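You operate a simulated robot arm through the tools that you are given. There is no shell and no other tool. Be economical: measure what you need, move in short steps, check, and stop when the job is done.

You run a simulated two-armed robot. Do the job below in one go: nothing can be reset, and whatever is moved stays where it is left.

TASK
Pick up the wide teal-cap bottle marked "river" from the top of the packing bench with one hand, pass it to the other hand and put it on the second shelf from the bottom of the steel rack. Set down upright: wide teal-cap bottle.
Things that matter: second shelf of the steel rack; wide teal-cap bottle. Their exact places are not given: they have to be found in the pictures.

The check looks at the end state, three seconds after you hand in, the way a careful person would. Anything else that was tipped, shoved, dropped, spilled or broken makes it a failure. Lids that push on must go on centred and level and be pressed home; caps that screw on are set level and turned clockwise until they are tight.

THE ROBOT
Two 7-joint arms with four-finger grippers on one trunk, on a base that drives. Base frame: it is fixed to the floor where the robot stands at the start and does not move with it; the origin is under the middle of the robot, x ahead of it, y to its left, z up; the surface under the hand at the start is at about z = 80. Lengths are in cm, angles in degrees, forces in N, time in s.
The left shoulder is at the start at [4, 18.1, 113], the right one opposite. With the tool pointing down near the work surface each hand reaches from about 32 to 84 cm from the robot's upright axis, wherever it stands, measured 20 degrees to its own side. Places, roughly: second shelf of the steel rack [70, 80, 70]. Payload 3.67 kg a hand.
The tool frame of a hand sits at the grasp point between the pads (the TCP): z along the fingers, y along the line on which they close. The tips reach 2.8 cm beyond it. The gripper opens to 11.2 cm. The gripper's body begins 7.3 cm behind the TCP.
Orientation is told as [roll, pitch, yaw] about the base's x, y, z axes, in that order, counted from this pose: with the fingers straight down and closing along the base's y, the tool's x points along the base's -x, its y along +y and its z along -z.

THE INTERFACE
- The arms move only by the tool apply_moves. It takes "left_series", "right_series" or both (then of equal length, played together; a hand with none holds still); each is a list of rows, each an object of numbers (a shift or turn left out is 0, a gripper value left out holds the last): "tx", "ty", "tz": the shift along the tool's x, y, z in cm; "ax", "ay", "az": the turn, a rotation vector about the tool's x, y, z in degrees; "grip": the closure, from 0 (fully open) to 1 (shut). In form: [{"tx": .., "ty": .., "tz": .., "ax": .., "ay": .., "az": .., "grip": ..}, ...]. A call has 1 to 10 rows; each row shifts and turns the commanded pose from where the row before left it, along the tool's axes as they then stand. Each row takes 0.2 s and may step no farther than 5 cm and 8.6 degrees from the row before; otherwise, or with a gripper value out of range, the whole call is refused. Where a pose cannot be reached the arm comes as near as it can. A force on the tool above 40 N (or 10 N above the force at the start of the call, whichever is more), or a blocked arm, ends the call early, and 0.2 s more pass. The fingers move at their own pace and stop on an object; they squeeze with about 41 N. The grip force told is the motor's: it shows also when the fingers shut on nothing. Time passes only in rows, and 0.2 s behind the last, so rows that do not move let the fingers close. It gives the time, the measured TCP pose, the force on the tool (base axes), the opening and the grip force at its end, in the units of the frame above (readings bear some noise), with the torque about the TCP (base axes, N m) and any sound that the robot's microphone picked up, and new pictures: "views" is both (left out), scene, wrist or none (wrist: the cameras of the hands that moved).
- Cameras (640 x 400 px; columns grow to the right, rows downward): "scene" is now at [10.46, 1.27, 136.15]; the picture's right is [0.24, -0.97, 0.00], its down [-0.61, -0.15, -0.77] and it looks along [0.75, 0.18, -0.63] (base axes); focal length 285 px, centre (320, 200). "left" rides on the left gripper at [6, 1.8, -10.4] in its tool frame; the picture's right is [-0.29, 0.96, 0.00], its down [-0.80, -0.24, -0.55] and it looks along [-0.53, -0.16, 0.83] (tool axes); focal length 234 px, centre (320, 200). "right" rides on the right gripper at [6, -1.8, -10.4] in its tool frame; the picture's right is [0.29, 0.96, 0.00], its down [-0.80, 0.24, -0.55] and it looks along [-0.53, 0.16, 0.83] (tool axes); focal length 234 px, centre (320, 200).
- move_column(by): slides the trunk up (or, below 0, down) by that many cm; the arms and the scene camera ride with it, the base frame stays. It gives what a move gives, with no picture.
- steer(legs): drives the robot by 1 to 6 legs, each [ahead, left, turn to the left] in cm, cm and degrees, along the robot's own axes; the way and the turn of a leg run together, so that a leg with both is an arc; at most 150 cm and 180 degrees a leg. The arms and the cameras ride along, it lands a little off, and it stops where it bumps. It gives what a move gives, and a new picture of the scene camera.
- aim_head(pan, tilt): turns the head with the scene camera to pan (to the left, within 86 degrees either way) and tilt (down, from -29 to 69), counted from straight ahead of the robot. It gives what a move gives, and a new picture of the scene camera.
- pixel_to_xyz(camera, pixels): for up to 12 pixels [column, row] of the newest picture of that camera ("zoom" is the newest enlarged one), the place [x, y, z] in the base frame of the surface seen there, good to about 0.3 cm, but the place of the scene camera against the robot may be out by one fixed shift of up to 1.8 cm in any direction. No time passes.
- close_up(camera, box): a new picture of the part [left, top, right, bottom] of that camera's present view, enlarged. No time passes.
- finish_job(): hands the job in; it is judged then, once.

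Work in short steps. Measure before you move; look again where a grasp or a placing could have gone wrong, and mend it. You have 80 turns and 260 pictures in all, those below and enlarged ones among them. Open the grippers and draw the arms clear of the work before you hand the job in, unless the task says otherwise; then end with one line.

The tools are called after "Call:" as a command line: name --argument value ..., lists and objects as JSON in quotes. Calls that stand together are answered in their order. apply_moves: Moves the arms, as the interface text tells. Its arguments: {"type":"object","properties":{"left_series":{"type":"array"},"right_series":{"type":"array"},"views":{"type":"string","enum":["both","scene","wrist","none"]}},"required":[]} The other tools are called the same way: move_column (by) slides the trunk up or down; steer (legs) drives the base; aim_head (pan, tilt) turns the head that bears the scene camera; pixel_to_xyz (camera, pixels) gives the place of the surface under pixels of a picture; close_up (camera, box) takes an enlarged picture of a part of a camera's view; finish_job () hands the job in.

At the start:

```text
t: 0.0
left_ee_pos: [40.57, 30.4, 113.13]
left_tcp_rot: [0.0, 0.0, 0.1]
left_ft_force: [0.4, 0.2, -1.0]
left_ft_torque: [-0.01, 0.03, 0.01]
left_grip_width: 11.18
left_finger_force: 0.1
right_ee_pos: [49.14, -12.38, 108.23]
right_tcp_rot: [-0.1, 0.0, -0.1]
right_ft_force: [0.3, -0.1, 1.0]
right_ft_torque: [0.03, 0.0, 0.01]
right_grip_width: 11.18
right_finger_force: 0.0
trunk travel left (down, up): [-25.0, 26.4]
robot x, y, heading: [0.17, 0.12, 0.2]
head pan, tilt: [13.8, 39.2]
```

scene: 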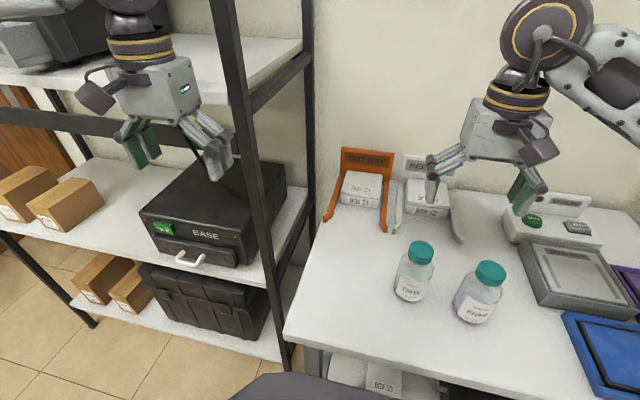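
right: 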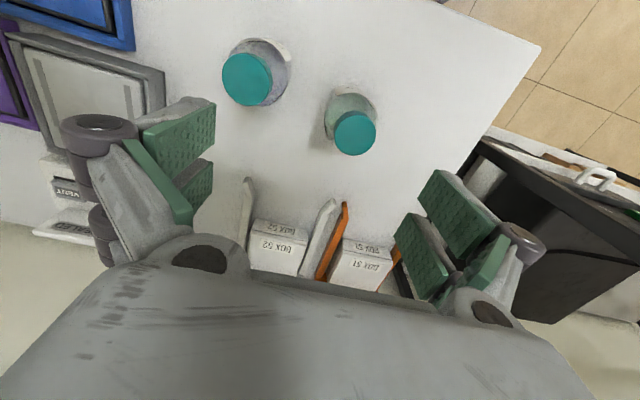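
left: 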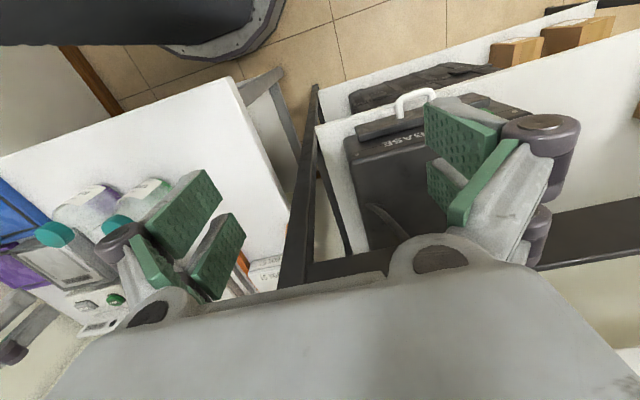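

The scene shows two teal-cap bottles near (412,275) and (478,292); I zoom in on the labels to tell which is "river".

Call:
close_up --camera "scene" --box '[370, 220, 530, 340]'

Call:
pixel_to_xyz --camera "scene" --pixels '[[420, 249], [490, 271], [411, 280], [477, 300], [407, 299], [470, 321], [350, 300], [20, 240], [100, 215], [250, 255], [60, 260], [290, 200]]'

Call:
aim_head --pan 50 --tilt 35

```text
3.33 times, centred on (450, 280) of scene
```

zoom: 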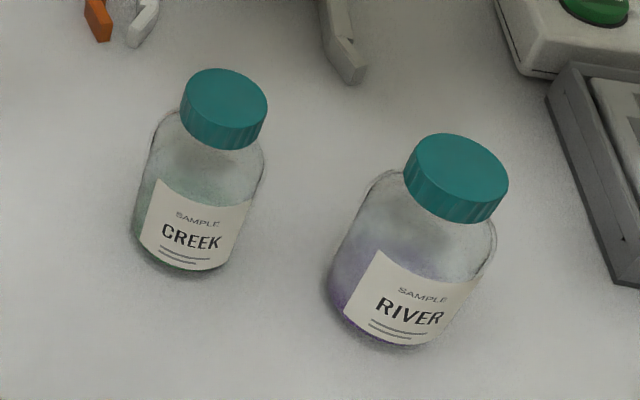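

```text
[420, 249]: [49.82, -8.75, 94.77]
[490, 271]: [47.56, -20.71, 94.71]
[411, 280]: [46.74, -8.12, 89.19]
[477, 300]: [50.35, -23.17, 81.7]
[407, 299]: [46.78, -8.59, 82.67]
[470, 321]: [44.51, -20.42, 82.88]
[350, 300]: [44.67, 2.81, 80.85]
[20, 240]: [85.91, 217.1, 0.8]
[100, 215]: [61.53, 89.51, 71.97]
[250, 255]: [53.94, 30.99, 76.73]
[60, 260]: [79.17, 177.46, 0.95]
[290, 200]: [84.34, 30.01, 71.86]
```

```text
t: 1.0
left_ee_pos: [40.67, 30.26, 113.14]
left_tcp_rot: [0.0, 0.0, 0.1]
left_ft_force: [0.8, 0.4, -0.2]
left_ft_torque: [-0.06, 0.0, 0.02]
left_grip_width: 11.19
left_finger_force: 0.0
right_ee_pos: [49.07, -12.54, 108.29]
right_tcp_rot: [0.0, 0.0, 0.1]
right_ft_force: [1.6, -0.6, -0.5]
right_ft_torque: [0.0, -0.03, 0.0]
right_grip_width: 11.21
right_finger_force: 0.0
trunk travel left (down, up): [-25.0, 26.4]
robot x, y, heading: [0.04, 0.16, -0.0]
head pan, tilt: [50.0, 35.0]
```

scene: 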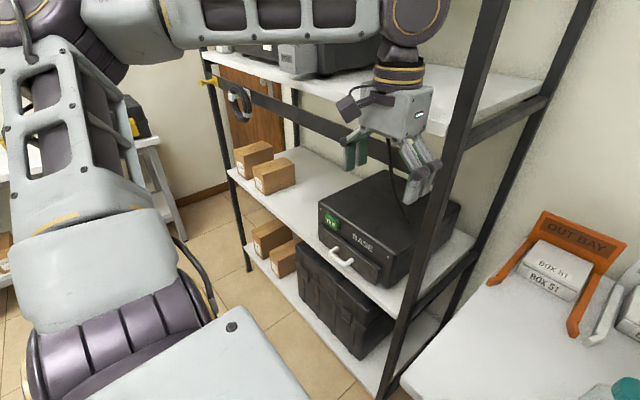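

"River" is the right-hand bottle at about (47.5,-20.7), cap top z≈94.7. Now I measure the rack: second-shelf surface between boxes (275,175) and the BASE unit (370,230), plus posts and the shelf above.

Call:
pixel_to_xyz --camera "scene" --pixels '[[300, 185], [330, 165], [300, 215], [270, 205], [295, 185], [320, 210], [319, 240], [340, 255], [245, 190], [390, 300], [450, 110], [235, 160]]'

Call:
close_up --camera "scene" --box '[200, 40, 520, 400]'

```text
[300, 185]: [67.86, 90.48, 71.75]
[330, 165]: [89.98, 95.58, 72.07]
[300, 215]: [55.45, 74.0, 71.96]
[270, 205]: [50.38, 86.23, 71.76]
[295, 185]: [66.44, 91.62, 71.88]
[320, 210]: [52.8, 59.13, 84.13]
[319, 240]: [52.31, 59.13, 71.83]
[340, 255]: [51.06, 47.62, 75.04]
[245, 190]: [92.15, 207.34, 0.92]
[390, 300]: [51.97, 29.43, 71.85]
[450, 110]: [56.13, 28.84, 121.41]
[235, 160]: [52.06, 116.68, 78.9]
```

```text
1.11 times, centred on (360, 220) of scene
```

zoom: 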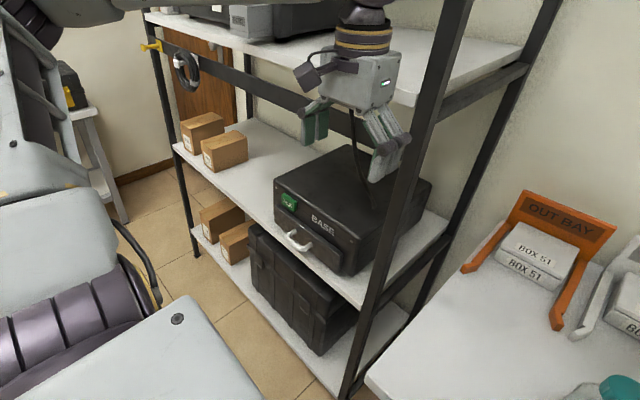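

A dark rail crosses the rack's opening at about (300,110). I measure where it is, since it may block the way in.

Call:
pixel_to_xyz --camera "scene" --pixels '[[215, 72], [225, 90], [260, 94], [300, 108], [330, 130], [340, 122], [375, 150], [240, 105], [400, 57], [215, 130], [278, 176], [330, 160]]'

Call:
close_up --camera "scene" --box '[190, 40, 350, 140]'

```text
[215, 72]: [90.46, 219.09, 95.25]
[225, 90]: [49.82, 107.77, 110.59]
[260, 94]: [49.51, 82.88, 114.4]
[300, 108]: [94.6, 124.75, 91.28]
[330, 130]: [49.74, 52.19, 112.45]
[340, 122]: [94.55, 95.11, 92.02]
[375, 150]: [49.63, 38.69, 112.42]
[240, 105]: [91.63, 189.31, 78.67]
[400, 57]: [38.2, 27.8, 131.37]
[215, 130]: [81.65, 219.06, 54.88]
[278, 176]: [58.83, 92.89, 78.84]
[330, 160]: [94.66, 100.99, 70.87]
```

```text
4.00 times, centred on (270, 90) of scene
```

zoom: 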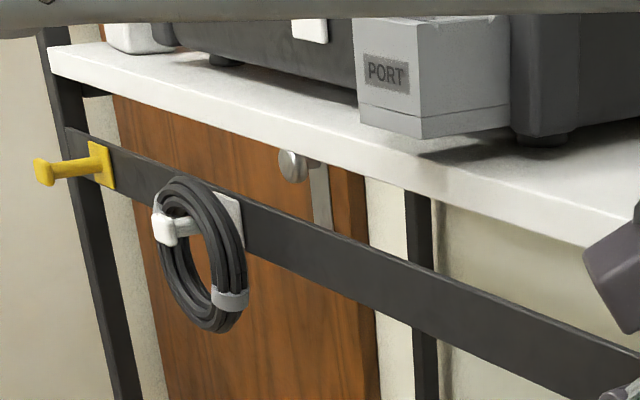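

The rail is at the front (x≈49.6, z≈111–115), leaving a clear opening of z 72–111 above the second shelf. Now I measure the river bottle accurately with the right wrist camera (cap at (247,80), body edge around (280,60)).

Call:
close_up --camera "right" --box '[200, 20, 400, 170]'

Call:
pixel_to_xyz --camera "right" --pixels '[[247, 80], [225, 80], [270, 80], [247, 56], [247, 103], [355, 133], [280, 60], [288, 75], [240, 130], [335, 132], [374, 132]]'

```text
2.67 times, centred on (300, 95) of right
```

zoom: 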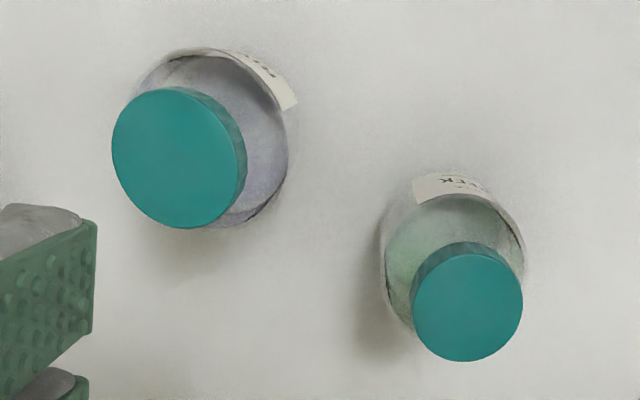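

```text
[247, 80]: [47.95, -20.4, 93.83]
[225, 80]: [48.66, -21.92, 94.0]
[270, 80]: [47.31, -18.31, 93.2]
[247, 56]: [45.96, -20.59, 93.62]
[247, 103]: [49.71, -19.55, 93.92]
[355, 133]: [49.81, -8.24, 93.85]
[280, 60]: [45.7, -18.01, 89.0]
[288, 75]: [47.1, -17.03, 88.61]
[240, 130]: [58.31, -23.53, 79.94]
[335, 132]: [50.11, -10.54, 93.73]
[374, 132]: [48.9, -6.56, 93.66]
```

River: cap centre (47.9,-20.2), cap top 93.9, body radius about 3.5, bench at 79.9. Plan: the right hand grips the upper body from above (yaw 60, fingers clear of Creek), and the left grips the lower body near-horizontally along the same axis. First I align the right hand above it.

Call:
apply_moves --right_series '[{"tx": 0.6, "ty": -3.85, "grip": 0}, {"tx": 0.6, "ty": -3.85}, {"az": -8.57}, {"az": -8.57}, {"az": -8.57}, {"az": -8.57}, {"az": -8.57}, {"az": -8.57}, {"az": -8.57}, {}]' --views "wrist"

Call:
aim_head --pan 0 --tilt 40

```text
t: 3.2
left_ee_pos: [40.62, 30.33, 113.1]
left_tcp_rot: [0.1, 0.1, 0.1]
left_ft_force: [0.2, -1.4, -0.2]
left_ft_torque: [0.02, 0.0, -0.03]
left_grip_width: 11.17
left_finger_force: 0.1
right_ee_pos: [46.2, -18.46, 108.19]
right_tcp_rot: [0.0, 0.0, 59.7]
right_ft_force: [-0.9, -0.2, 0.1]
right_ft_torque: [0.01, 0.0, 0.02]
right_grip_width: 11.24
right_finger_force: 0.0
right hand out of reach, approached as far as the arm can: row 9
trunk travel left (down, up): [-25.0, 26.4]
robot x, y, heading: [-0.19, 0.18, 0.2]
head pan, tilt: [50.0, 35.0]
```

right: 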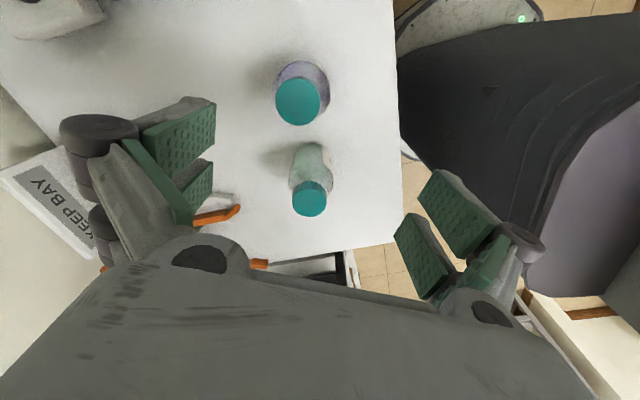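

```text
t: 4.4
left_ee_pos: [40.67, 30.26, 113.06]
left_tcp_rot: [0.0, 0.0, 0.1]
left_ft_force: [-0.8, 0.2, -0.5]
left_ft_torque: [0.0, -0.04, -0.02]
left_grip_width: 11.18
left_finger_force: 0.2
right_ee_pos: [46.07, -18.47, 108.15]
right_tcp_rot: [0.0, 0.1, 59.8]
right_ft_force: [-0.3, 0.7, -1.5]
right_ft_torque: [0.01, -0.02, 0.01]
right_grip_width: 11.21
right_finger_force: 0.0
trunk travel left (down, up): [-25.0, 26.4]
robot x, y, heading: [-0.15, -0.25, -0.0]
head pan, tilt: [0.0, 40.0]
```

scene: 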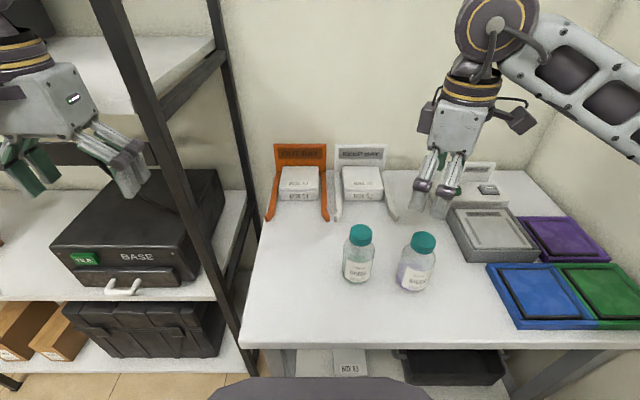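

The arm strained near yaw 60 (TCP pulled to (46.1,-18.5)). I back off to yaw 45 and check the position.

Call:
apply_moves --right_series '[{"az": 7.5}, {"az": 7.5}, {}]' --views "wrist"

```text
t: 5.2
left_ee_pos: [40.66, 30.34, 113.03]
left_tcp_rot: [0.1, 0.0, 0.1]
left_ft_force: [0.6, 0.9, 1.3]
left_ft_torque: [0.01, -0.01, -0.03]
left_grip_width: 11.19
left_finger_force: 0.1
right_ee_pos: [46.2, -18.42, 108.26]
right_tcp_rot: [0.0, 0.0, 44.9]
right_ft_force: [0.1, -0.1, 0.5]
right_ft_torque: [-0.01, -0.03, 0.01]
right_grip_width: 11.19
right_finger_force: 0.1
trunk travel left (down, up): [-25.0, 26.4]
robot x, y, heading: [-0.02, 0.19, 0.0]
head pan, tilt: [0.0, 40.0]
```

right: 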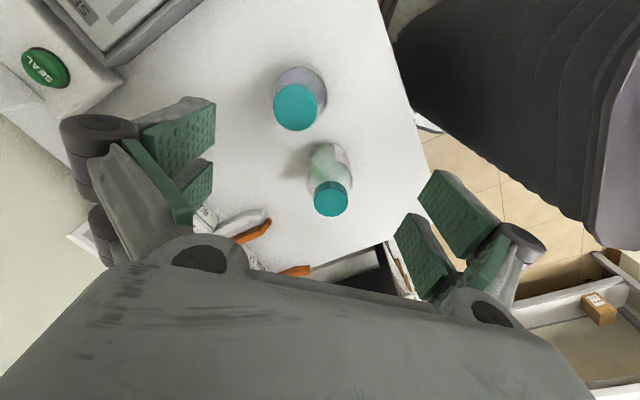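

The hand is at (46.2,-18.4), yaw 45. I re-measure both caps from this view (295,106) and (330,199).

Call:
pixel_to_xyz --camera "right" --pixels '[[294, 107], [276, 107], [313, 107], [294, 88], [294, 127], [330, 199], [322, 85], [300, 68], [325, 100], [278, 82]]'

```text
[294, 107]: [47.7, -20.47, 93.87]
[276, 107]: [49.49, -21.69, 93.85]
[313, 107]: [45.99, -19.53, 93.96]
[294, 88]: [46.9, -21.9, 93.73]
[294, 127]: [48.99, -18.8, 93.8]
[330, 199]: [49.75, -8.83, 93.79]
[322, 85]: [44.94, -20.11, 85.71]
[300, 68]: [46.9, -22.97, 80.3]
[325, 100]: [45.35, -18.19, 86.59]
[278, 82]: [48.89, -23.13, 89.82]
```

River's cap centre is (47.8,-20.4). I shift over it and descend to z≈98, tips just above the cap.

Call:
apply_moves --right_series '[{"tx": 0.28, "ty": -2.55}, {"tz": 3.5}, {"tz": 3.5}, {"tz": 3.2}, {}]' --views "both"

```text
t: 6.4
left_ee_pos: [40.57, 30.45, 113.14]
left_tcp_rot: [0.0, 0.0, 0.1]
left_ft_force: [-0.7, 0.0, 0.6]
left_ft_torque: [-0.03, 0.01, 0.01]
left_grip_width: 11.21
left_finger_force: 0.0
right_ee_pos: [47.77, -20.39, 97.99]
right_tcp_rot: [-0.1, -0.1, 45.1]
right_ft_force: [-0.6, 0.0, 0.0]
right_ft_torque: [-0.03, 0.01, 0.02]
right_grip_width: 11.2
right_finger_force: 0.0
trunk travel left (down, up): [-25.0, 26.4]
robot x, y, heading: [0.14, -0.2, -0.1]
head pan, tilt: [0.0, 40.0]
```

scene: 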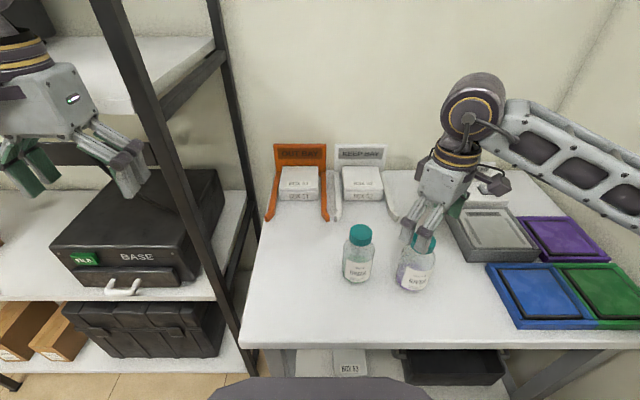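
right: 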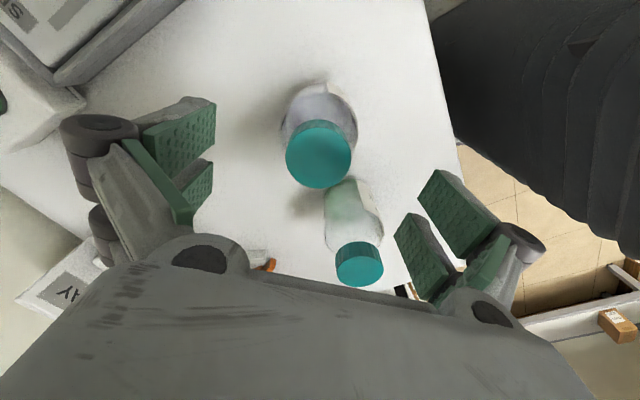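

Bottle is centred between the pads (320,150). I descend to z 87.8, where the palm clears the cap by about 1 cm, then close.

Call:
apply_moves --right_series '[{"tz": 3.5}, {"tz": 3.5}, {"tz": 2}, {"tz": 1.2}, {}]' --views "both"

```text
t: 7.6
left_ee_pos: [40.65, 30.26, 113.08]
left_tcp_rot: [0.0, -0.1, 0.0]
left_ft_force: [0.8, -0.4, 0.0]
left_ft_torque: [0.02, 0.0, 0.0]
left_grip_width: 11.17
left_finger_force: 0.1
right_ee_pos: [47.69, -20.41, 87.74]
right_tcp_rot: [-0.1, 0.0, 45.0]
right_ft_force: [0.3, -1.3, 0.2]
right_ft_torque: [-0.01, -0.01, -0.02]
right_grip_width: 11.18
right_finger_force: 0.1
trunk travel left (down, up): [-25.0, 26.4]
robot x, y, heading: [0.09, -0.19, 0.2]
head pan, tilt: [0.0, 40.0]
```

scene: 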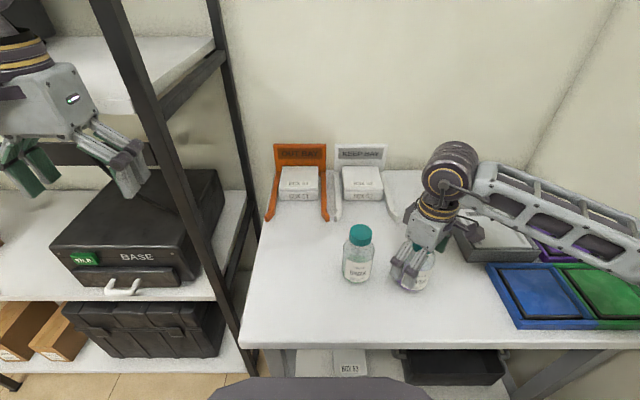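
right: 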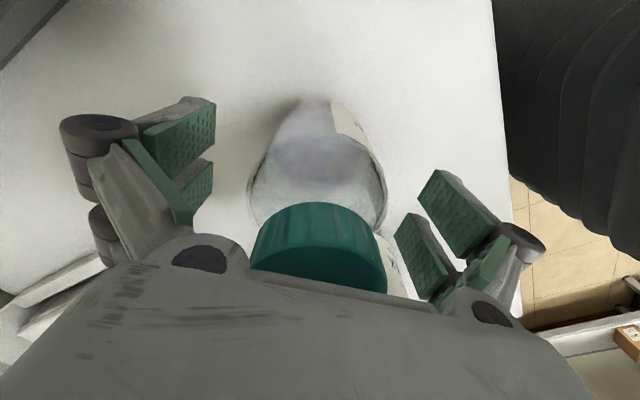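

No contact force and the bottle sits between the pads; I close the gripper.

Call:
apply_moves --right_series '[{"grip": 0.3}, {"grip": 1}, {}, {}]' --views "wrist"

```text
t: 8.6
left_ee_pos: [40.69, 30.29, 113.21]
left_tcp_rot: [0.0, 0.0, 0.1]
left_ft_force: [-0.4, -1.0, 0.3]
left_ft_torque: [0.04, -0.05, -0.03]
left_grip_width: 11.18
left_finger_force: 0.0
right_ee_pos: [47.65, -20.41, 87.78]
right_tcp_rot: [0.0, 0.0, 44.9]
right_ft_force: [0.9, -1.2, 1.0]
right_ft_torque: [-0.11, -0.07, -0.04]
right_grip_width: 6.82
right_finger_force: 41.0
trunk travel left (down, up): [-25.0, 26.4]
robot x, y, heading: [0.32, 0.11, 0.1]
head pan, tilt: [0.0, 40.0]
```

right: 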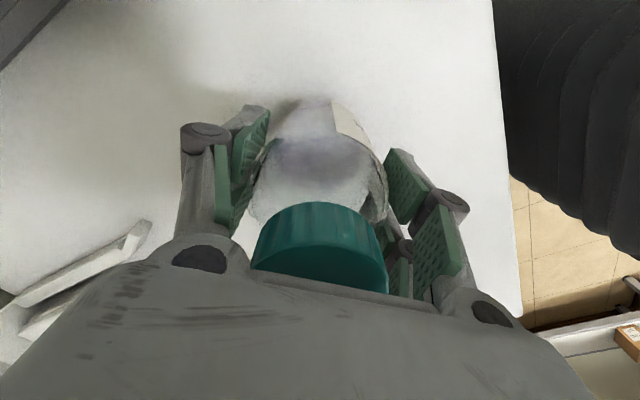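

Gripped at 6.8 cm width. I lift straight up 20 cm in steps.

Call:
apply_moves --right_series '[{"tz": -1.5}, {"tz": -2.5}, {"tz": -3}, {"tz": -3}, {"tz": -3}, {"tz": -3}, {"tz": -3}, {"tz": -1}, {}]' --views "both"

```text
t: 10.6
left_ee_pos: [40.67, 30.3, 113.07]
left_tcp_rot: [0.0, 0.0, 0.1]
left_ft_force: [0.2, 0.2, -0.1]
left_ft_torque: [0.01, -0.01, 0.01]
left_grip_width: 11.19
left_finger_force: 0.1
right_ee_pos: [47.82, -20.37, 107.9]
right_tcp_rot: [-0.1, 0.0, 45.1]
right_ft_force: [0.0, -0.2, -4.7]
right_ft_torque: [0.05, 0.01, -0.02]
right_grip_width: 4.38
right_finger_force: 41.1
trunk travel left (down, up): [-25.0, 26.4]
robot x, y, heading: [0.09, 0.21, -0.0]
head pan, tilt: [0.0, 40.0]
```

scene: 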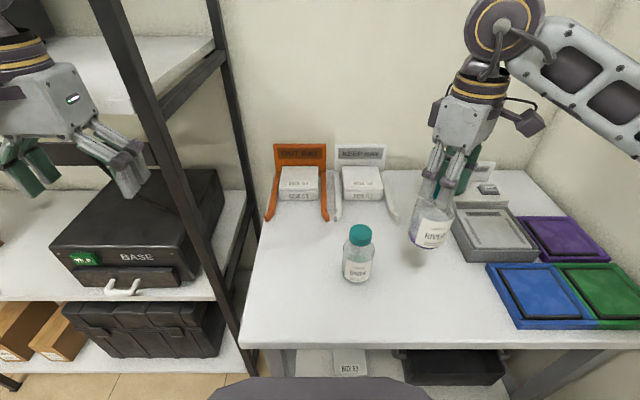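
right: 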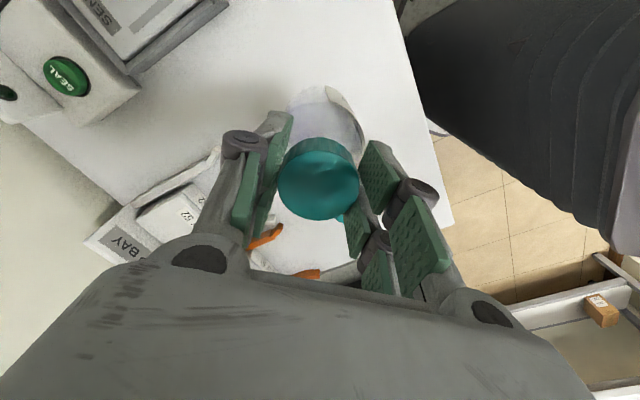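

The width is now 4.4 cm: the bottle slid down in the grip and is now held by its cap. I look closely at its tilt and hold.

Call:
close_up --camera "scene" --box '[385, 140, 505, 260]'

Call:
close_up --camera "right" --box '[200, 60, 460, 320]'

Call:
pixel_to_xyz --camera "right" --pixels '[[318, 185], [300, 180], [340, 180], [318, 165], [318, 210], [350, 110], [310, 100], [330, 90]]'

```text
3.33 times, centred on (445, 200) of scene
```

zoom: 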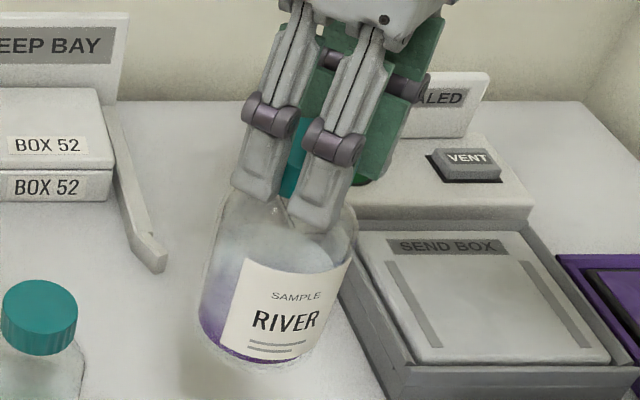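

```text
1.54 times, centred on (330, 190) of right
```

zoom: 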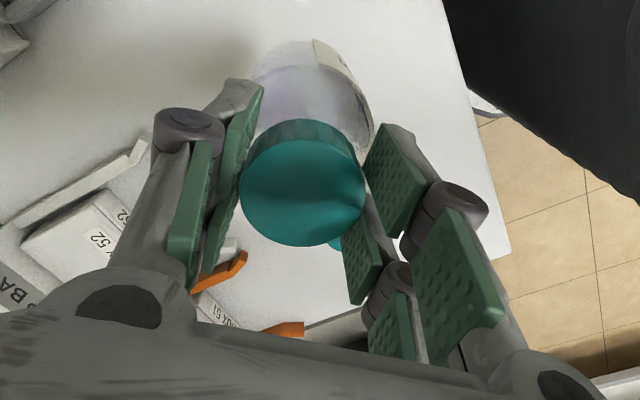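

```text
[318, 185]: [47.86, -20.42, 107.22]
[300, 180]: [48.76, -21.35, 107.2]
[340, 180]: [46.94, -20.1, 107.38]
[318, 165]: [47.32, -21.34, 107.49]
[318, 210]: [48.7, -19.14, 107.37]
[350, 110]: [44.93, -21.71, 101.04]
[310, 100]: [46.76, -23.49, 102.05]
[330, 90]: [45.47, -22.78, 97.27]
```

The cap is level at z 107.3 and the bottle hangs upright, base about 93.3, held by the cap sides. That leaves the whole body free for the left hand. I carry it slowly around Creek toward (40.5, 3), where the hand-over can happen low above the bench.

Call:
apply_moves --right_series '[{"tz": -1}, {"tz": -1}, {"tx": 1.3, "ty": 1.3}, {"tx": 1.3, "ty": 1.3}, {"tx": 1.3, "ty": 1.3}, {"tx": 1.3, "ty": 1.3}, {}]' --views "wrist"

Call:
apply_moves --right_series '[{"tx": -1.2, "ty": 1.2}, {"tx": -1.7, "ty": 1.7}, {"tx": -1.8, "ty": 1.8}, {"tx": -1.8, "ty": 1.8}, {"tx": -1.8, "ty": 1.8}, {"tx": -1.8, "ty": 1.8}, {"tx": -1.8, "ty": 1.8}, {"tx": -1.8, "ty": 1.8}, {"tx": -1.6, "ty": 1.6}, {"tx": -1, "ty": 1}]' --views "both"

```text
t: 12.2
left_ee_pos: [40.71, 30.38, 112.97]
left_tcp_rot: [0.0, -0.1, 0.1]
left_ft_force: [1.0, -0.3, -0.1]
left_ft_torque: [0.0, 0.0, 0.02]
left_grip_width: 11.19
left_finger_force: 0.0
right_ee_pos: [40.47, -20.43, 109.84]
right_tcp_rot: [0.1, 0.0, 45.0]
right_ft_force: [0.0, -0.5, -3.7]
right_ft_torque: [0.03, 0.0, 0.02]
right_grip_width: 4.37
right_finger_force: 41.3
trunk travel left (down, up): [-25.0, 26.4]
robot x, y, heading: [0.09, 0.27, 0.2]
head pan, tilt: [0.0, 40.0]
```

right: 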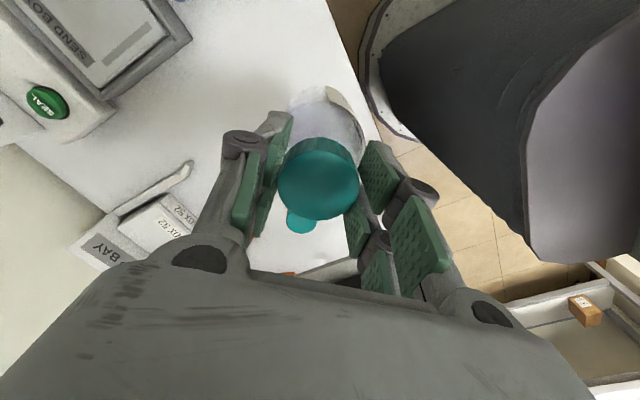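

```text
t: 14.4
left_ee_pos: [40.76, 30.4, 112.97]
left_tcp_rot: [0.0, 0.0, 0.2]
left_ft_force: [1.2, 0.8, 0.3]
left_ft_torque: [0.0, 0.0, -0.03]
left_grip_width: 11.18
left_finger_force: 0.1
right_ee_pos: [40.54, 2.59, 109.84]
right_tcp_rot: [0.0, 0.1, 45.0]
right_ft_force: [-0.3, 0.0, -4.1]
right_ft_torque: [-0.03, 0.04, 0.01]
right_grip_width: 4.37
right_finger_force: 41.5
trunk travel left (down, up): [-25.0, 26.4]
robot x, y, heading: [-0.15, 0.15, 0.1]
head pan, tilt: [0.0, 40.0]
```

scene: 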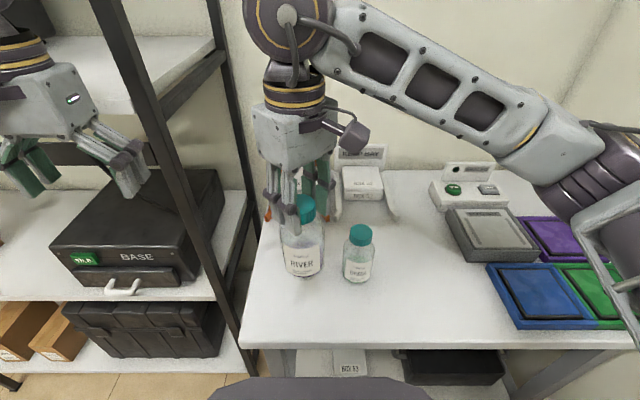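
right: 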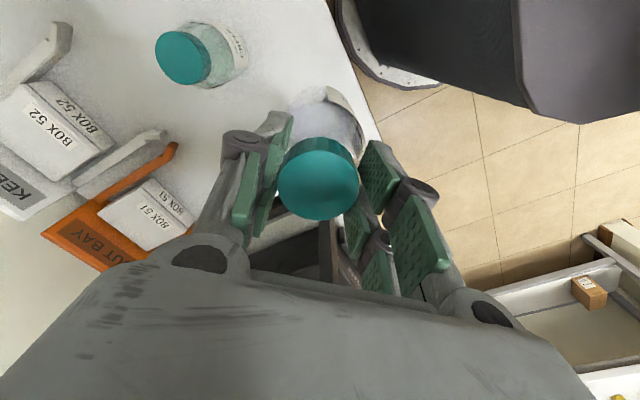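

Before choosing the spot, I measure the OUT BAY arms, the bench edges and Creek, since the left arm needs more reach length than (40,3) gives.

Call:
pixel_to_xyz --camera "scene" --pixels '[[270, 217], [327, 219], [337, 217], [395, 217], [243, 345], [350, 347], [260, 215], [360, 262], [302, 270], [300, 182], [250, 300], [210, 150]]'

```text
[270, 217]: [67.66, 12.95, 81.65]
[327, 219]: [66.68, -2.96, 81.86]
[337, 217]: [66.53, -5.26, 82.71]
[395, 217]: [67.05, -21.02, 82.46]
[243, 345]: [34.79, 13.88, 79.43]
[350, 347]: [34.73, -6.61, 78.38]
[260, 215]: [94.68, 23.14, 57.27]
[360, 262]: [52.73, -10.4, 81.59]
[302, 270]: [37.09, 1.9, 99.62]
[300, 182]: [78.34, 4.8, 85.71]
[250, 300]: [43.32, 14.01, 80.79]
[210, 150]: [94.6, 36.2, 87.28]
```

Bench left edge is y≈14 and the bay front is x≈67, so (53,4) is clear. I move the bottle there and lower it until its base is about 2 cm above the bench.

Call:
apply_moves --right_series '[{"tx": -1.2, "ty": -0.96}, {"tx": -1.7, "ty": -1.36}, {"tx": -1.7, "ty": -1.36}, {"tx": -1.8, "ty": -1.44}, {"tx": -1.7, "ty": -1.36}, {"tx": -1.7, "ty": -1.36}, {"tz": 2}, {"tz": 2.5}, {"tz": 2.5}, {"tz": 2}]' --views "wrist"

Call:
apply_moves --left_series '[{"tx": 3, "tz": 1}, {"tx": 3, "tz": 1}, {"az": 7}, {"az": 7}, {"az": 7}, {"az": 7}, {"az": 7}]' --views "both"

```text
t: 16.6
left_ee_pos: [40.71, 30.23, 113.08]
left_tcp_rot: [0.0, -0.1, 0.2]
left_ft_force: [0.4, 0.3, 0.6]
left_ft_torque: [-0.02, -0.01, -0.01]
left_grip_width: 11.22
left_finger_force: 0.1
right_ee_pos: [52.88, 4.02, 100.87]
right_tcp_rot: [0.1, 0.0, 45.0]
right_ft_force: [-0.3, 0.7, -4.5]
right_ft_torque: [0.0, 0.02, -0.02]
right_grip_width: 4.38
right_finger_force: 40.5
trunk travel left (down, up): [-25.0, 26.4]
robot x, y, heading: [0.2, 0.05, -0.1]
head pan, tilt: [0.0, 40.0]
```

right: 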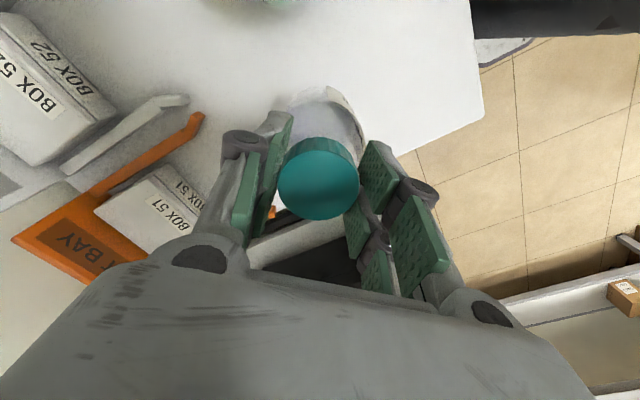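

```text
t: 18.2
left_ee_pos: [34.65, 30.29, 111.12]
left_tcp_rot: [0.1, -0.1, -35.0]
left_ft_force: [-0.2, 0.4, 0.1]
left_ft_torque: [0.0, 0.0, -0.02]
left_grip_width: 11.17
left_finger_force: 0.0
right_ee_pos: [53.03, 4.1, 100.91]
right_tcp_rot: [0.0, 0.1, 44.9]
right_ft_force: [-0.5, 0.7, -4.0]
right_ft_torque: [0.03, -0.01, -0.03]
right_grip_width: 4.36
right_finger_force: 40.7
trunk travel left (down, up): [-25.0, 26.4]
robot x, y, heading: [-0.22, 0.12, 0.0]
head pan, tilt: [0.0, 40.0]
```

scene: 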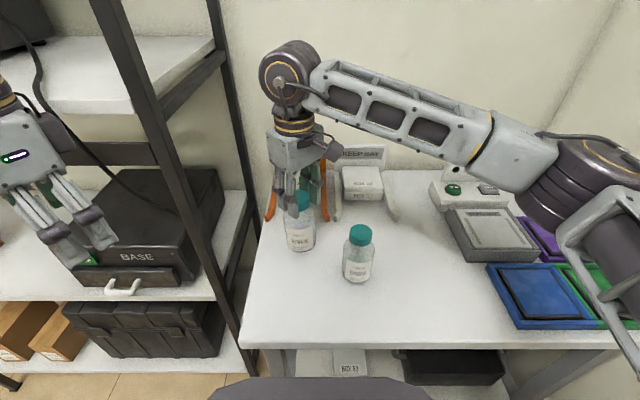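
left: 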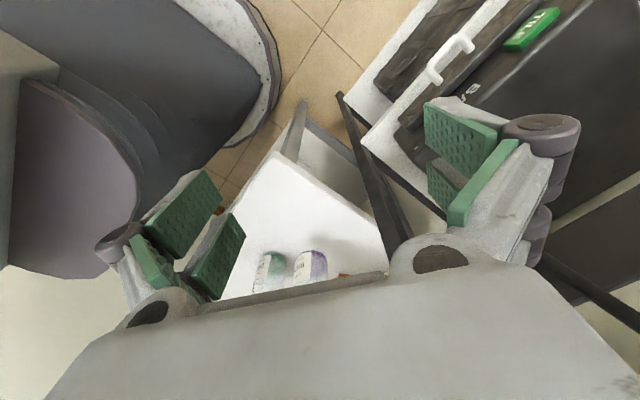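

River hangs at (53,4), base about 86 cm. Now I pitch the left hand 65° to near-horizontal in place.

Call:
apply_moves --left_series '[{"ay": -8.125}, {"ay": -8.125}, {"ay": -8.125}, {"ay": -8.125}, {"ay": -8.125}, {"ay": -8.125}, {"ay": -8.125}, {"ay": -8.125}, {}]' --views "both"

```text
t: 20.2
left_ee_pos: [39.35, 34.36, 114.57]
left_tcp_rot: [-0.1, -64.9, -34.9]
left_ft_force: [-1.3, 0.2, 0.3]
left_ft_torque: [-0.02, -0.04, 0.02]
left_grip_width: 11.21
left_finger_force: 0.0
left hand out of reach, approached as far as the arm can: row 4, 5, 6, 7, 8
right_ee_pos: [52.8, 3.99, 100.81]
right_tcp_rot: [0.0, 0.0, 45.0]
right_ft_force: [0.0, 0.4, -3.8]
right_ft_torque: [0.01, 0.0, 0.0]
right_grip_width: 4.35
right_finger_force: 41.6
trunk travel left (down, up): [-25.0, 26.4]
robot x, y, heading: [-0.16, 0.04, -0.1]
head pan, tilt: [0.0, 40.0]
```

scene: 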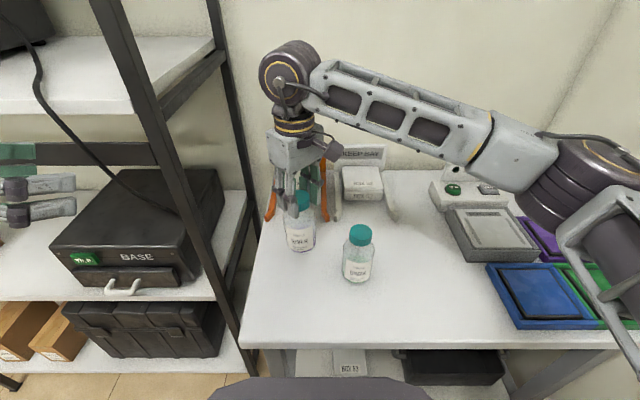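
left: 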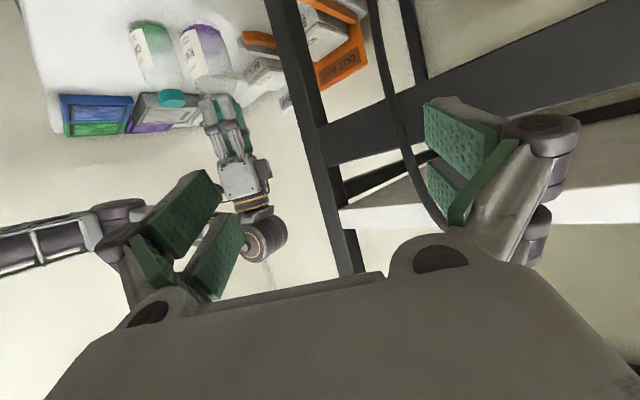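

The left hand holds the orientation but was pushed out to (39.4,34.4,114.6) by its minimum reach. I bring it along a straight line to a staging point 16 cm back from the bottle on the approach line.

Call:
apply_moves --left_series '[{"tx": 1.55, "ty": -2.14, "tz": 2.68}, {"tx": 1.55, "ty": -2.14, "tz": 2.68}, {"tx": 1.55, "ty": -2.14, "tz": 2.68}, {"tx": 1.55, "ty": -2.14, "tz": 2.68}, {"tx": 1.55, "ty": -2.14, "tz": 2.68}, {"tx": 1.55, "ty": -2.14, "tz": 2.68}, {"tx": 1.55, "ty": -2.14, "tz": 2.68}, {"tx": 1.55, "ty": -2.14, "tz": 2.68}, {}]' --views "both"

```text
t: 21.9
left_ee_pos: [49.74, 21.07, 98.92]
left_tcp_rot: [2.1, -65.8, -35.2]
left_ft_force: [-4.3, 9.0, -2.3]
left_ft_torque: [-0.44, -0.04, 0.75]
left_grip_width: 11.19
left_finger_force: 0.0
left hand out of reach, approached as far as the arm can: row 1, 2, 3, 4, 5, 6
right_ee_pos: [52.88, 4.16, 100.8]
right_tcp_rot: [0.0, 0.1, 45.1]
right_ft_force: [0.0, 0.2, -3.9]
right_ft_torque: [0.0, 0.02, 0.01]
right_grip_width: 4.35
right_finger_force: 40.9
trunk travel left (down, up): [-25.0, 26.4]
robot x, y, heading: [0.27, -0.39, -0.0]
head pan, tilt: [0.0, 40.0]
stopped in row 8 (left hand): the force on the tool passed its limit at 68 N (the readings are from after the stop); the commanded pose is now the measured one
```

scene: 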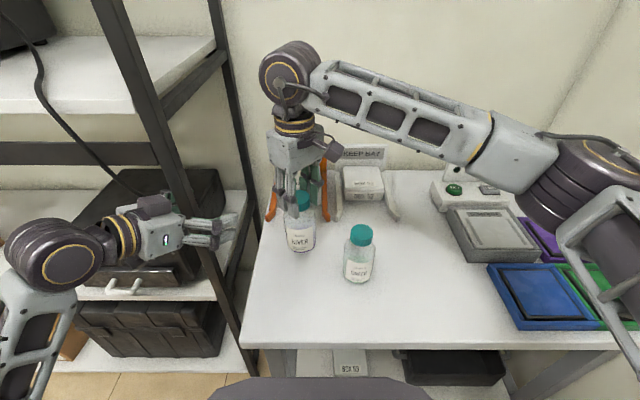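
left: 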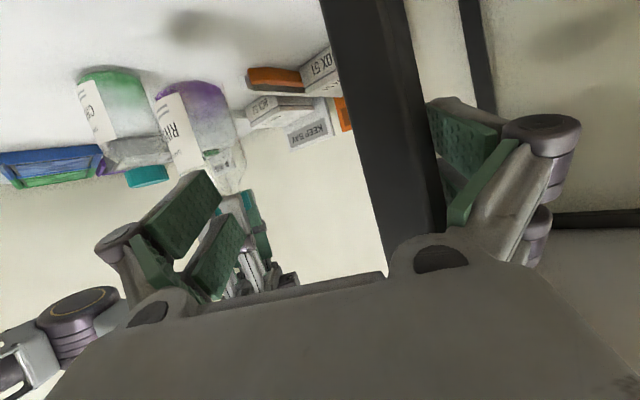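

The left hand touched the rack's front-right post and stopped (post at columns 330–440, between its fingers). I measure the post exactly before backing off.

Call:
pixel_to_xyz --camera "left" --pixels '[[345, 60], [380, 60], [410, 100], [395, 200], [425, 180], [440, 130], [460, 150], [500, 180], [545, 125]]'

Call:
close_up --camera "scene" --box '[80, 140, 280, 300]'

```text
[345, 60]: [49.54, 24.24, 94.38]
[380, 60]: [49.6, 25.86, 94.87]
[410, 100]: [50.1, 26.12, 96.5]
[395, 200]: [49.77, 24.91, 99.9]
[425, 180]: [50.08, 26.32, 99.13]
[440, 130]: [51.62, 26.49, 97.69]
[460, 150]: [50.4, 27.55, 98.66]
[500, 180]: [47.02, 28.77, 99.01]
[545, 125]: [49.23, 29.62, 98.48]
```

```text
2.50 times, centred on (180, 220) of scene
```

zoom: 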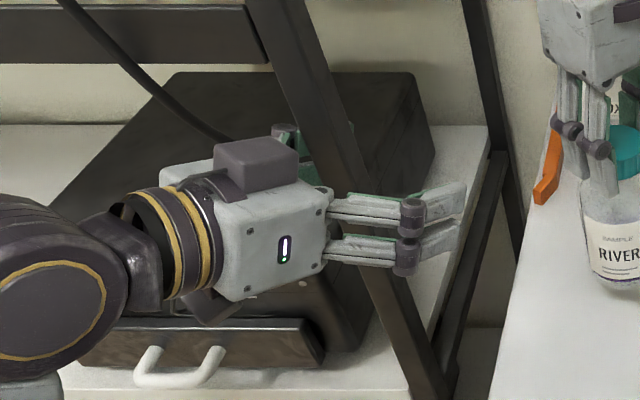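

The post occupies x 49.5–52, y 24–26.5 with the left hand's +y finger just past it. Backing the base along the finger direction (-9, +6.3) slides the finger straight out; then I shift the base so the hand-over sits over the bench, away from the rack.

Call:
steer --legs '[[-9, 6.3, 0]]'

```text
t: 23.1
left_ee_pos: [40.59, 27.36, 98.99]
left_tcp_rot: [2.1, -65.9, -35.4]
left_ft_force: [0.0, -0.4, 0.8]
left_ft_torque: [0.01, 0.0, 0.02]
left_grip_width: 11.18
left_finger_force: 0.1
right_ee_pos: [43.88, 10.45, 100.91]
right_tcp_rot: [0.0, 0.0, 45.1]
right_ft_force: [-0.3, 1.0, -3.7]
right_ft_torque: [-0.06, -0.01, 0.0]
right_grip_width: 4.36
right_finger_force: 40.8
trunk travel left (down, up): [-25.0, 26.4]
robot x, y, heading: [-9.19, 6.34, 0.3]
head pan, tilt: [0.0, 40.0]
```

scene: 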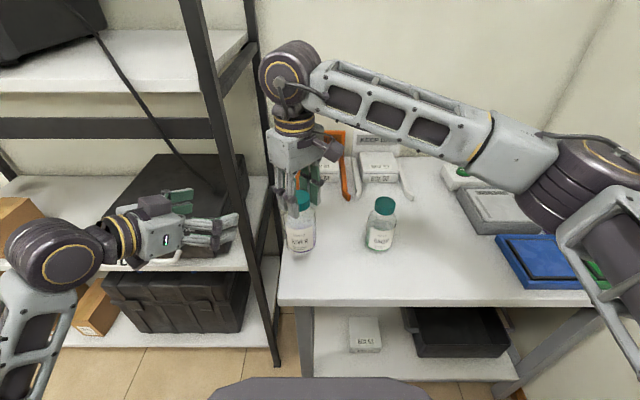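

Left hand is clear of the post. Now I shift the base to about (-13,-9), which keeps the bottle about 10 cm from Creek.

Call:
steer --legs '[[-4, 0, 0], [0, -15, 0]]'

```text
t: 24.9
left_ee_pos: [36.73, 12.27, 98.94]
left_tcp_rot: [2.2, -65.7, -35.5]
left_ft_force: [0.5, -0.4, 0.7]
left_ft_torque: [0.02, 0.0, 0.06]
left_grip_width: 11.19
left_finger_force: 0.0
right_ee_pos: [39.72, -4.61, 100.72]
right_tcp_rot: [0.2, 0.0, 45.2]
right_ft_force: [0.5, -0.3, -4.6]
right_ft_torque: [0.04, 0.0, -0.02]
right_grip_width: 4.37
right_finger_force: 41.1
trunk travel left (down, up): [-25.0, 26.4]
robot x, y, heading: [-12.82, -8.68, 0.1]
head pan, tilt: [0.0, 40.0]
```

scene: 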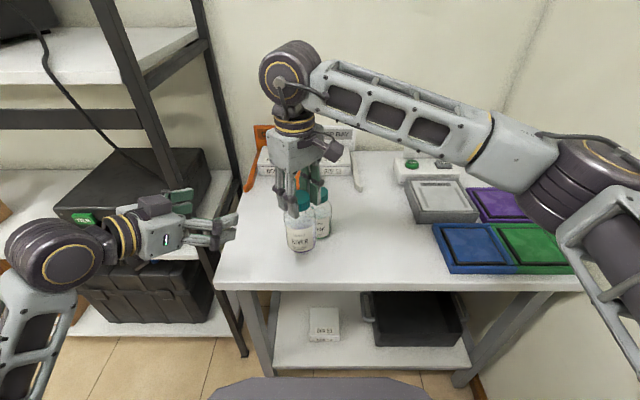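

Arms are in good relation and clear. I move the bottle diagonally to (48.2,4.2), in front of the left hand, and lower it 3 cm so its base is about 3 cm above the bench.

Call:
apply_moves --right_series '[{"tx": -1.4}, {"tx": -1.8}, {"tx": -1.8}, {"tx": -1.8}, {"tx": -1.8}, {"tx": -1.8}, {"tx": -1.8}, {"tz": 1.5}, {"tz": 1.5}, {}]' --views "none"

Call:
apply_moves --left_series '[{"ax": 0}, {}]' --views "both"

```text
t: 27.1
left_ee_pos: [36.67, 12.28, 98.96]
left_tcp_rot: [2.1, -65.8, -35.5]
left_ft_force: [0.9, 0.0, -0.2]
left_ft_torque: [0.01, 0.01, -0.02]
left_grip_width: 11.22
left_finger_force: 0.0
right_ee_pos: [48.53, 4.19, 97.84]
right_tcp_rot: [0.0, 0.1, 45.3]
right_ft_force: [0.1, 0.1, -3.4]
right_ft_torque: [0.0, 0.0, 0.02]
right_grip_width: 4.36
right_finger_force: 41.1
trunk travel left (down, up): [-25.0, 26.4]
robot x, y, heading: [-13.44, -8.53, 0.1]
head pan, tilt: [0.0, 40.0]
```

```text
t: 27.7
left_ee_pos: [36.66, 12.41, 98.89]
left_tcp_rot: [2.1, -65.8, -35.5]
left_ft_force: [0.4, 0.6, 0.3]
left_ft_torque: [0.01, -0.01, 0.02]
left_grip_width: 11.18
left_finger_force: 0.0
right_ee_pos: [48.57, 4.06, 97.88]
right_tcp_rot: [-0.1, 0.0, 45.2]
right_ft_force: [0.8, 0.1, -4.0]
right_ft_torque: [0.0, 0.02, -0.01]
right_grip_width: 4.32
right_finger_force: 40.6
trunk travel left (down, up): [-25.0, 26.4]
robot x, y, heading: [-12.95, -8.83, 0.1]
head pan, tilt: [0.0, 40.0]
```

scene: 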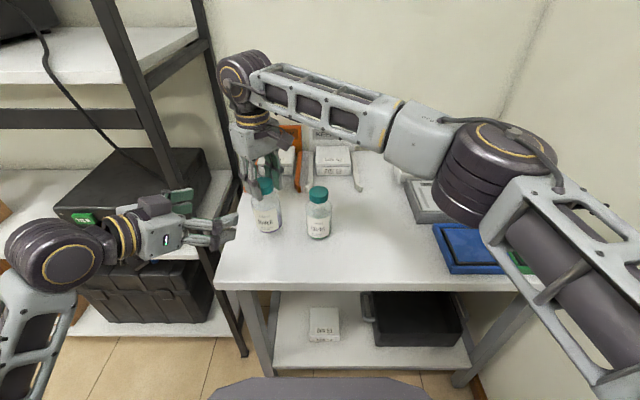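
left: 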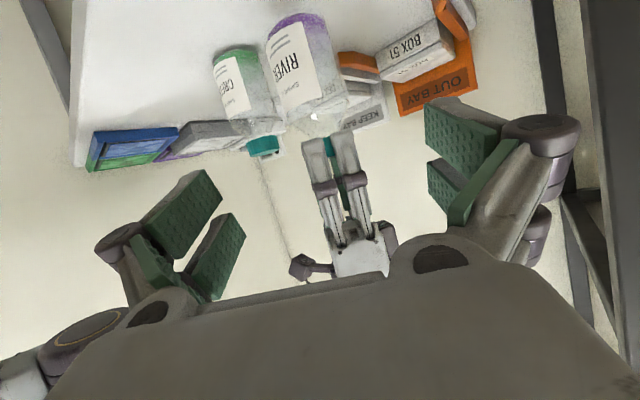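

Left camera sees River at (300,75). I measure its body and base from this camera to set the grasp.

Call:
pixel_to_xyz --camera "left" --pixels '[[300, 75], [278, 75], [325, 70], [300, 22], [318, 118], [310, 100], [240, 85], [275, 60], [332, 65]]'

Call:
close_up --camera "left" --box '[200, 0, 400, 200]'

```text
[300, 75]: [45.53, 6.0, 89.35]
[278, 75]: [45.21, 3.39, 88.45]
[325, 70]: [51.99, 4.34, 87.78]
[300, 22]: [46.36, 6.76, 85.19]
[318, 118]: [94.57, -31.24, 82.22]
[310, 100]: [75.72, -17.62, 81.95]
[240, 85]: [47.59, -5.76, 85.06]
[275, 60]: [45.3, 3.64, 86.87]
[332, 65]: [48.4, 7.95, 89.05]
```

```text
2.00 times, centred on (300, 100) of left
```

zoom: 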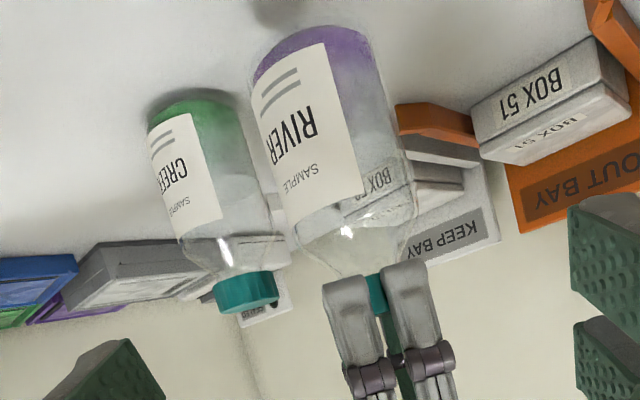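

River's axis is at (48.6,4.1) and vertical, base about 83.2. I level the left hand's small roll, lower it, and go part way along the approach.

Call:
apply_moves --left_series '[{"ax": 2.1, "tz": 1}, {"tx": 1.4, "ty": 0.1, "tz": 1.5}, {"tx": 1.4, "ty": 0.12, "tz": 1.5}, {"tx": 1.46, "tz": 2}, {}]' --views "both"

```text
t: 28.9
left_ee_pos: [39.82, 10.45, 92.69]
left_tcp_rot: [0.0, -65.9, -35.5]
left_ft_force: [-0.4, 0.2, 0.0]
left_ft_torque: [0.0, 0.0, 0.03]
left_grip_width: 11.2
left_finger_force: 0.1
right_ee_pos: [48.43, 4.17, 97.84]
right_tcp_rot: [0.0, 0.0, 45.2]
right_ft_force: [-0.5, 0.1, -3.3]
right_ft_torque: [-0.04, 0.01, -0.03]
right_grip_width: 4.32
right_finger_force: 41.0
trunk travel left (down, up): [-25.0, 26.4]
robot x, y, heading: [-12.96, -8.89, 0.4]
head pan, tilt: [0.0, 40.0]
```

scene: 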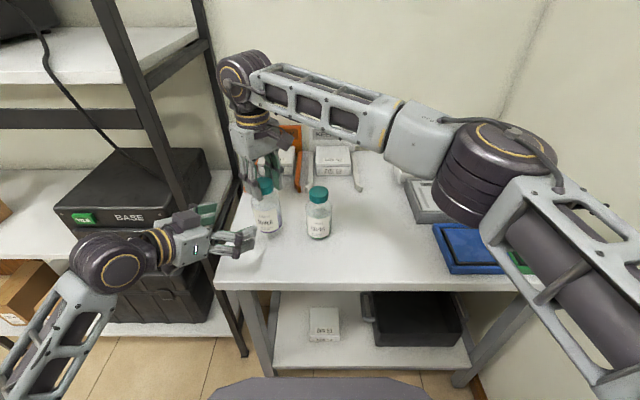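
left: 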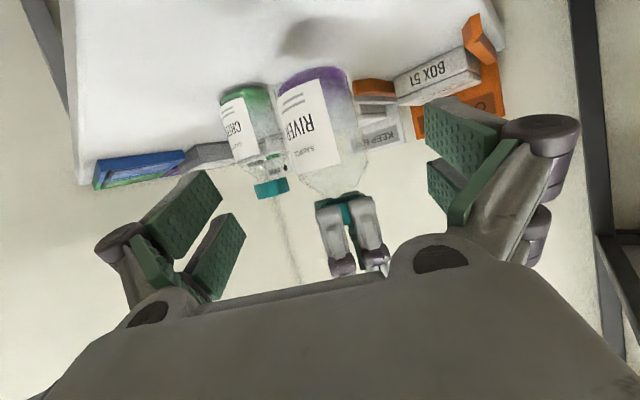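

Aligned; about 11.9 cm remain along the finger axis. I advance in small steps around the bottle body.

Call:
apply_moves --left_series '[{"tz": 2.4, "tx": 0.14}, {"tz": 2.4}, {"tz": 2.4}, {"tz": 2.4}, {"tz": 2.2}, {}]' --views "both"

```text
t: 30.3
left_ee_pos: [48.62, 4.23, 87.63]
left_tcp_rot: [0.0, -65.9, -35.4]
left_ft_force: [-0.7, 0.0, 0.5]
left_ft_torque: [0.03, 0.02, -0.02]
left_grip_width: 11.18
left_finger_force: 0.0
right_ee_pos: [48.49, 4.18, 98.03]
right_tcp_rot: [-0.1, 0.1, 45.1]
right_ft_force: [0.7, -0.8, -2.9]
right_ft_torque: [0.0, 0.01, 0.03]
right_grip_width: 4.33
right_finger_force: 41.0
trunk travel left (down, up): [-25.0, 26.4]
robot x, y, heading: [-13.0, -8.93, 0.2]
head pan, tilt: [0.0, 40.0]
```

scene: 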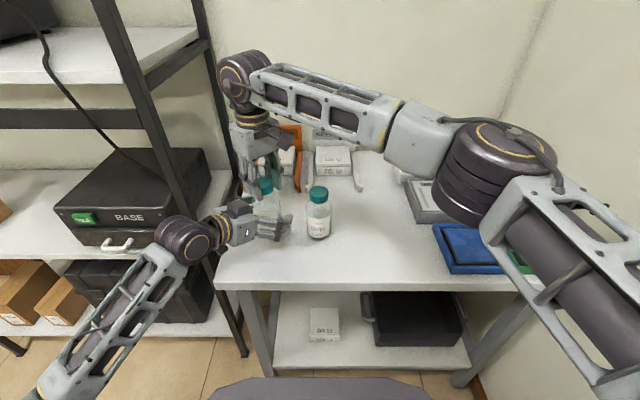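
left: 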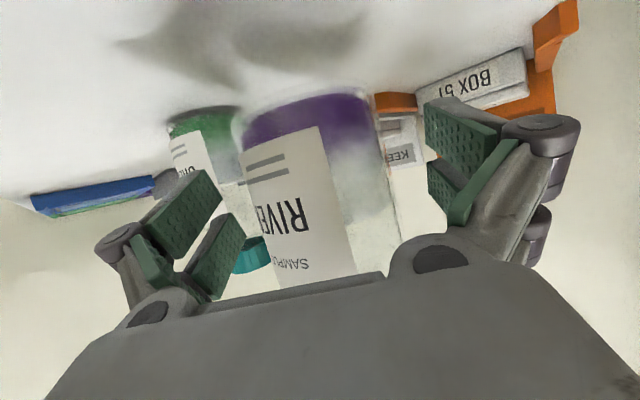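

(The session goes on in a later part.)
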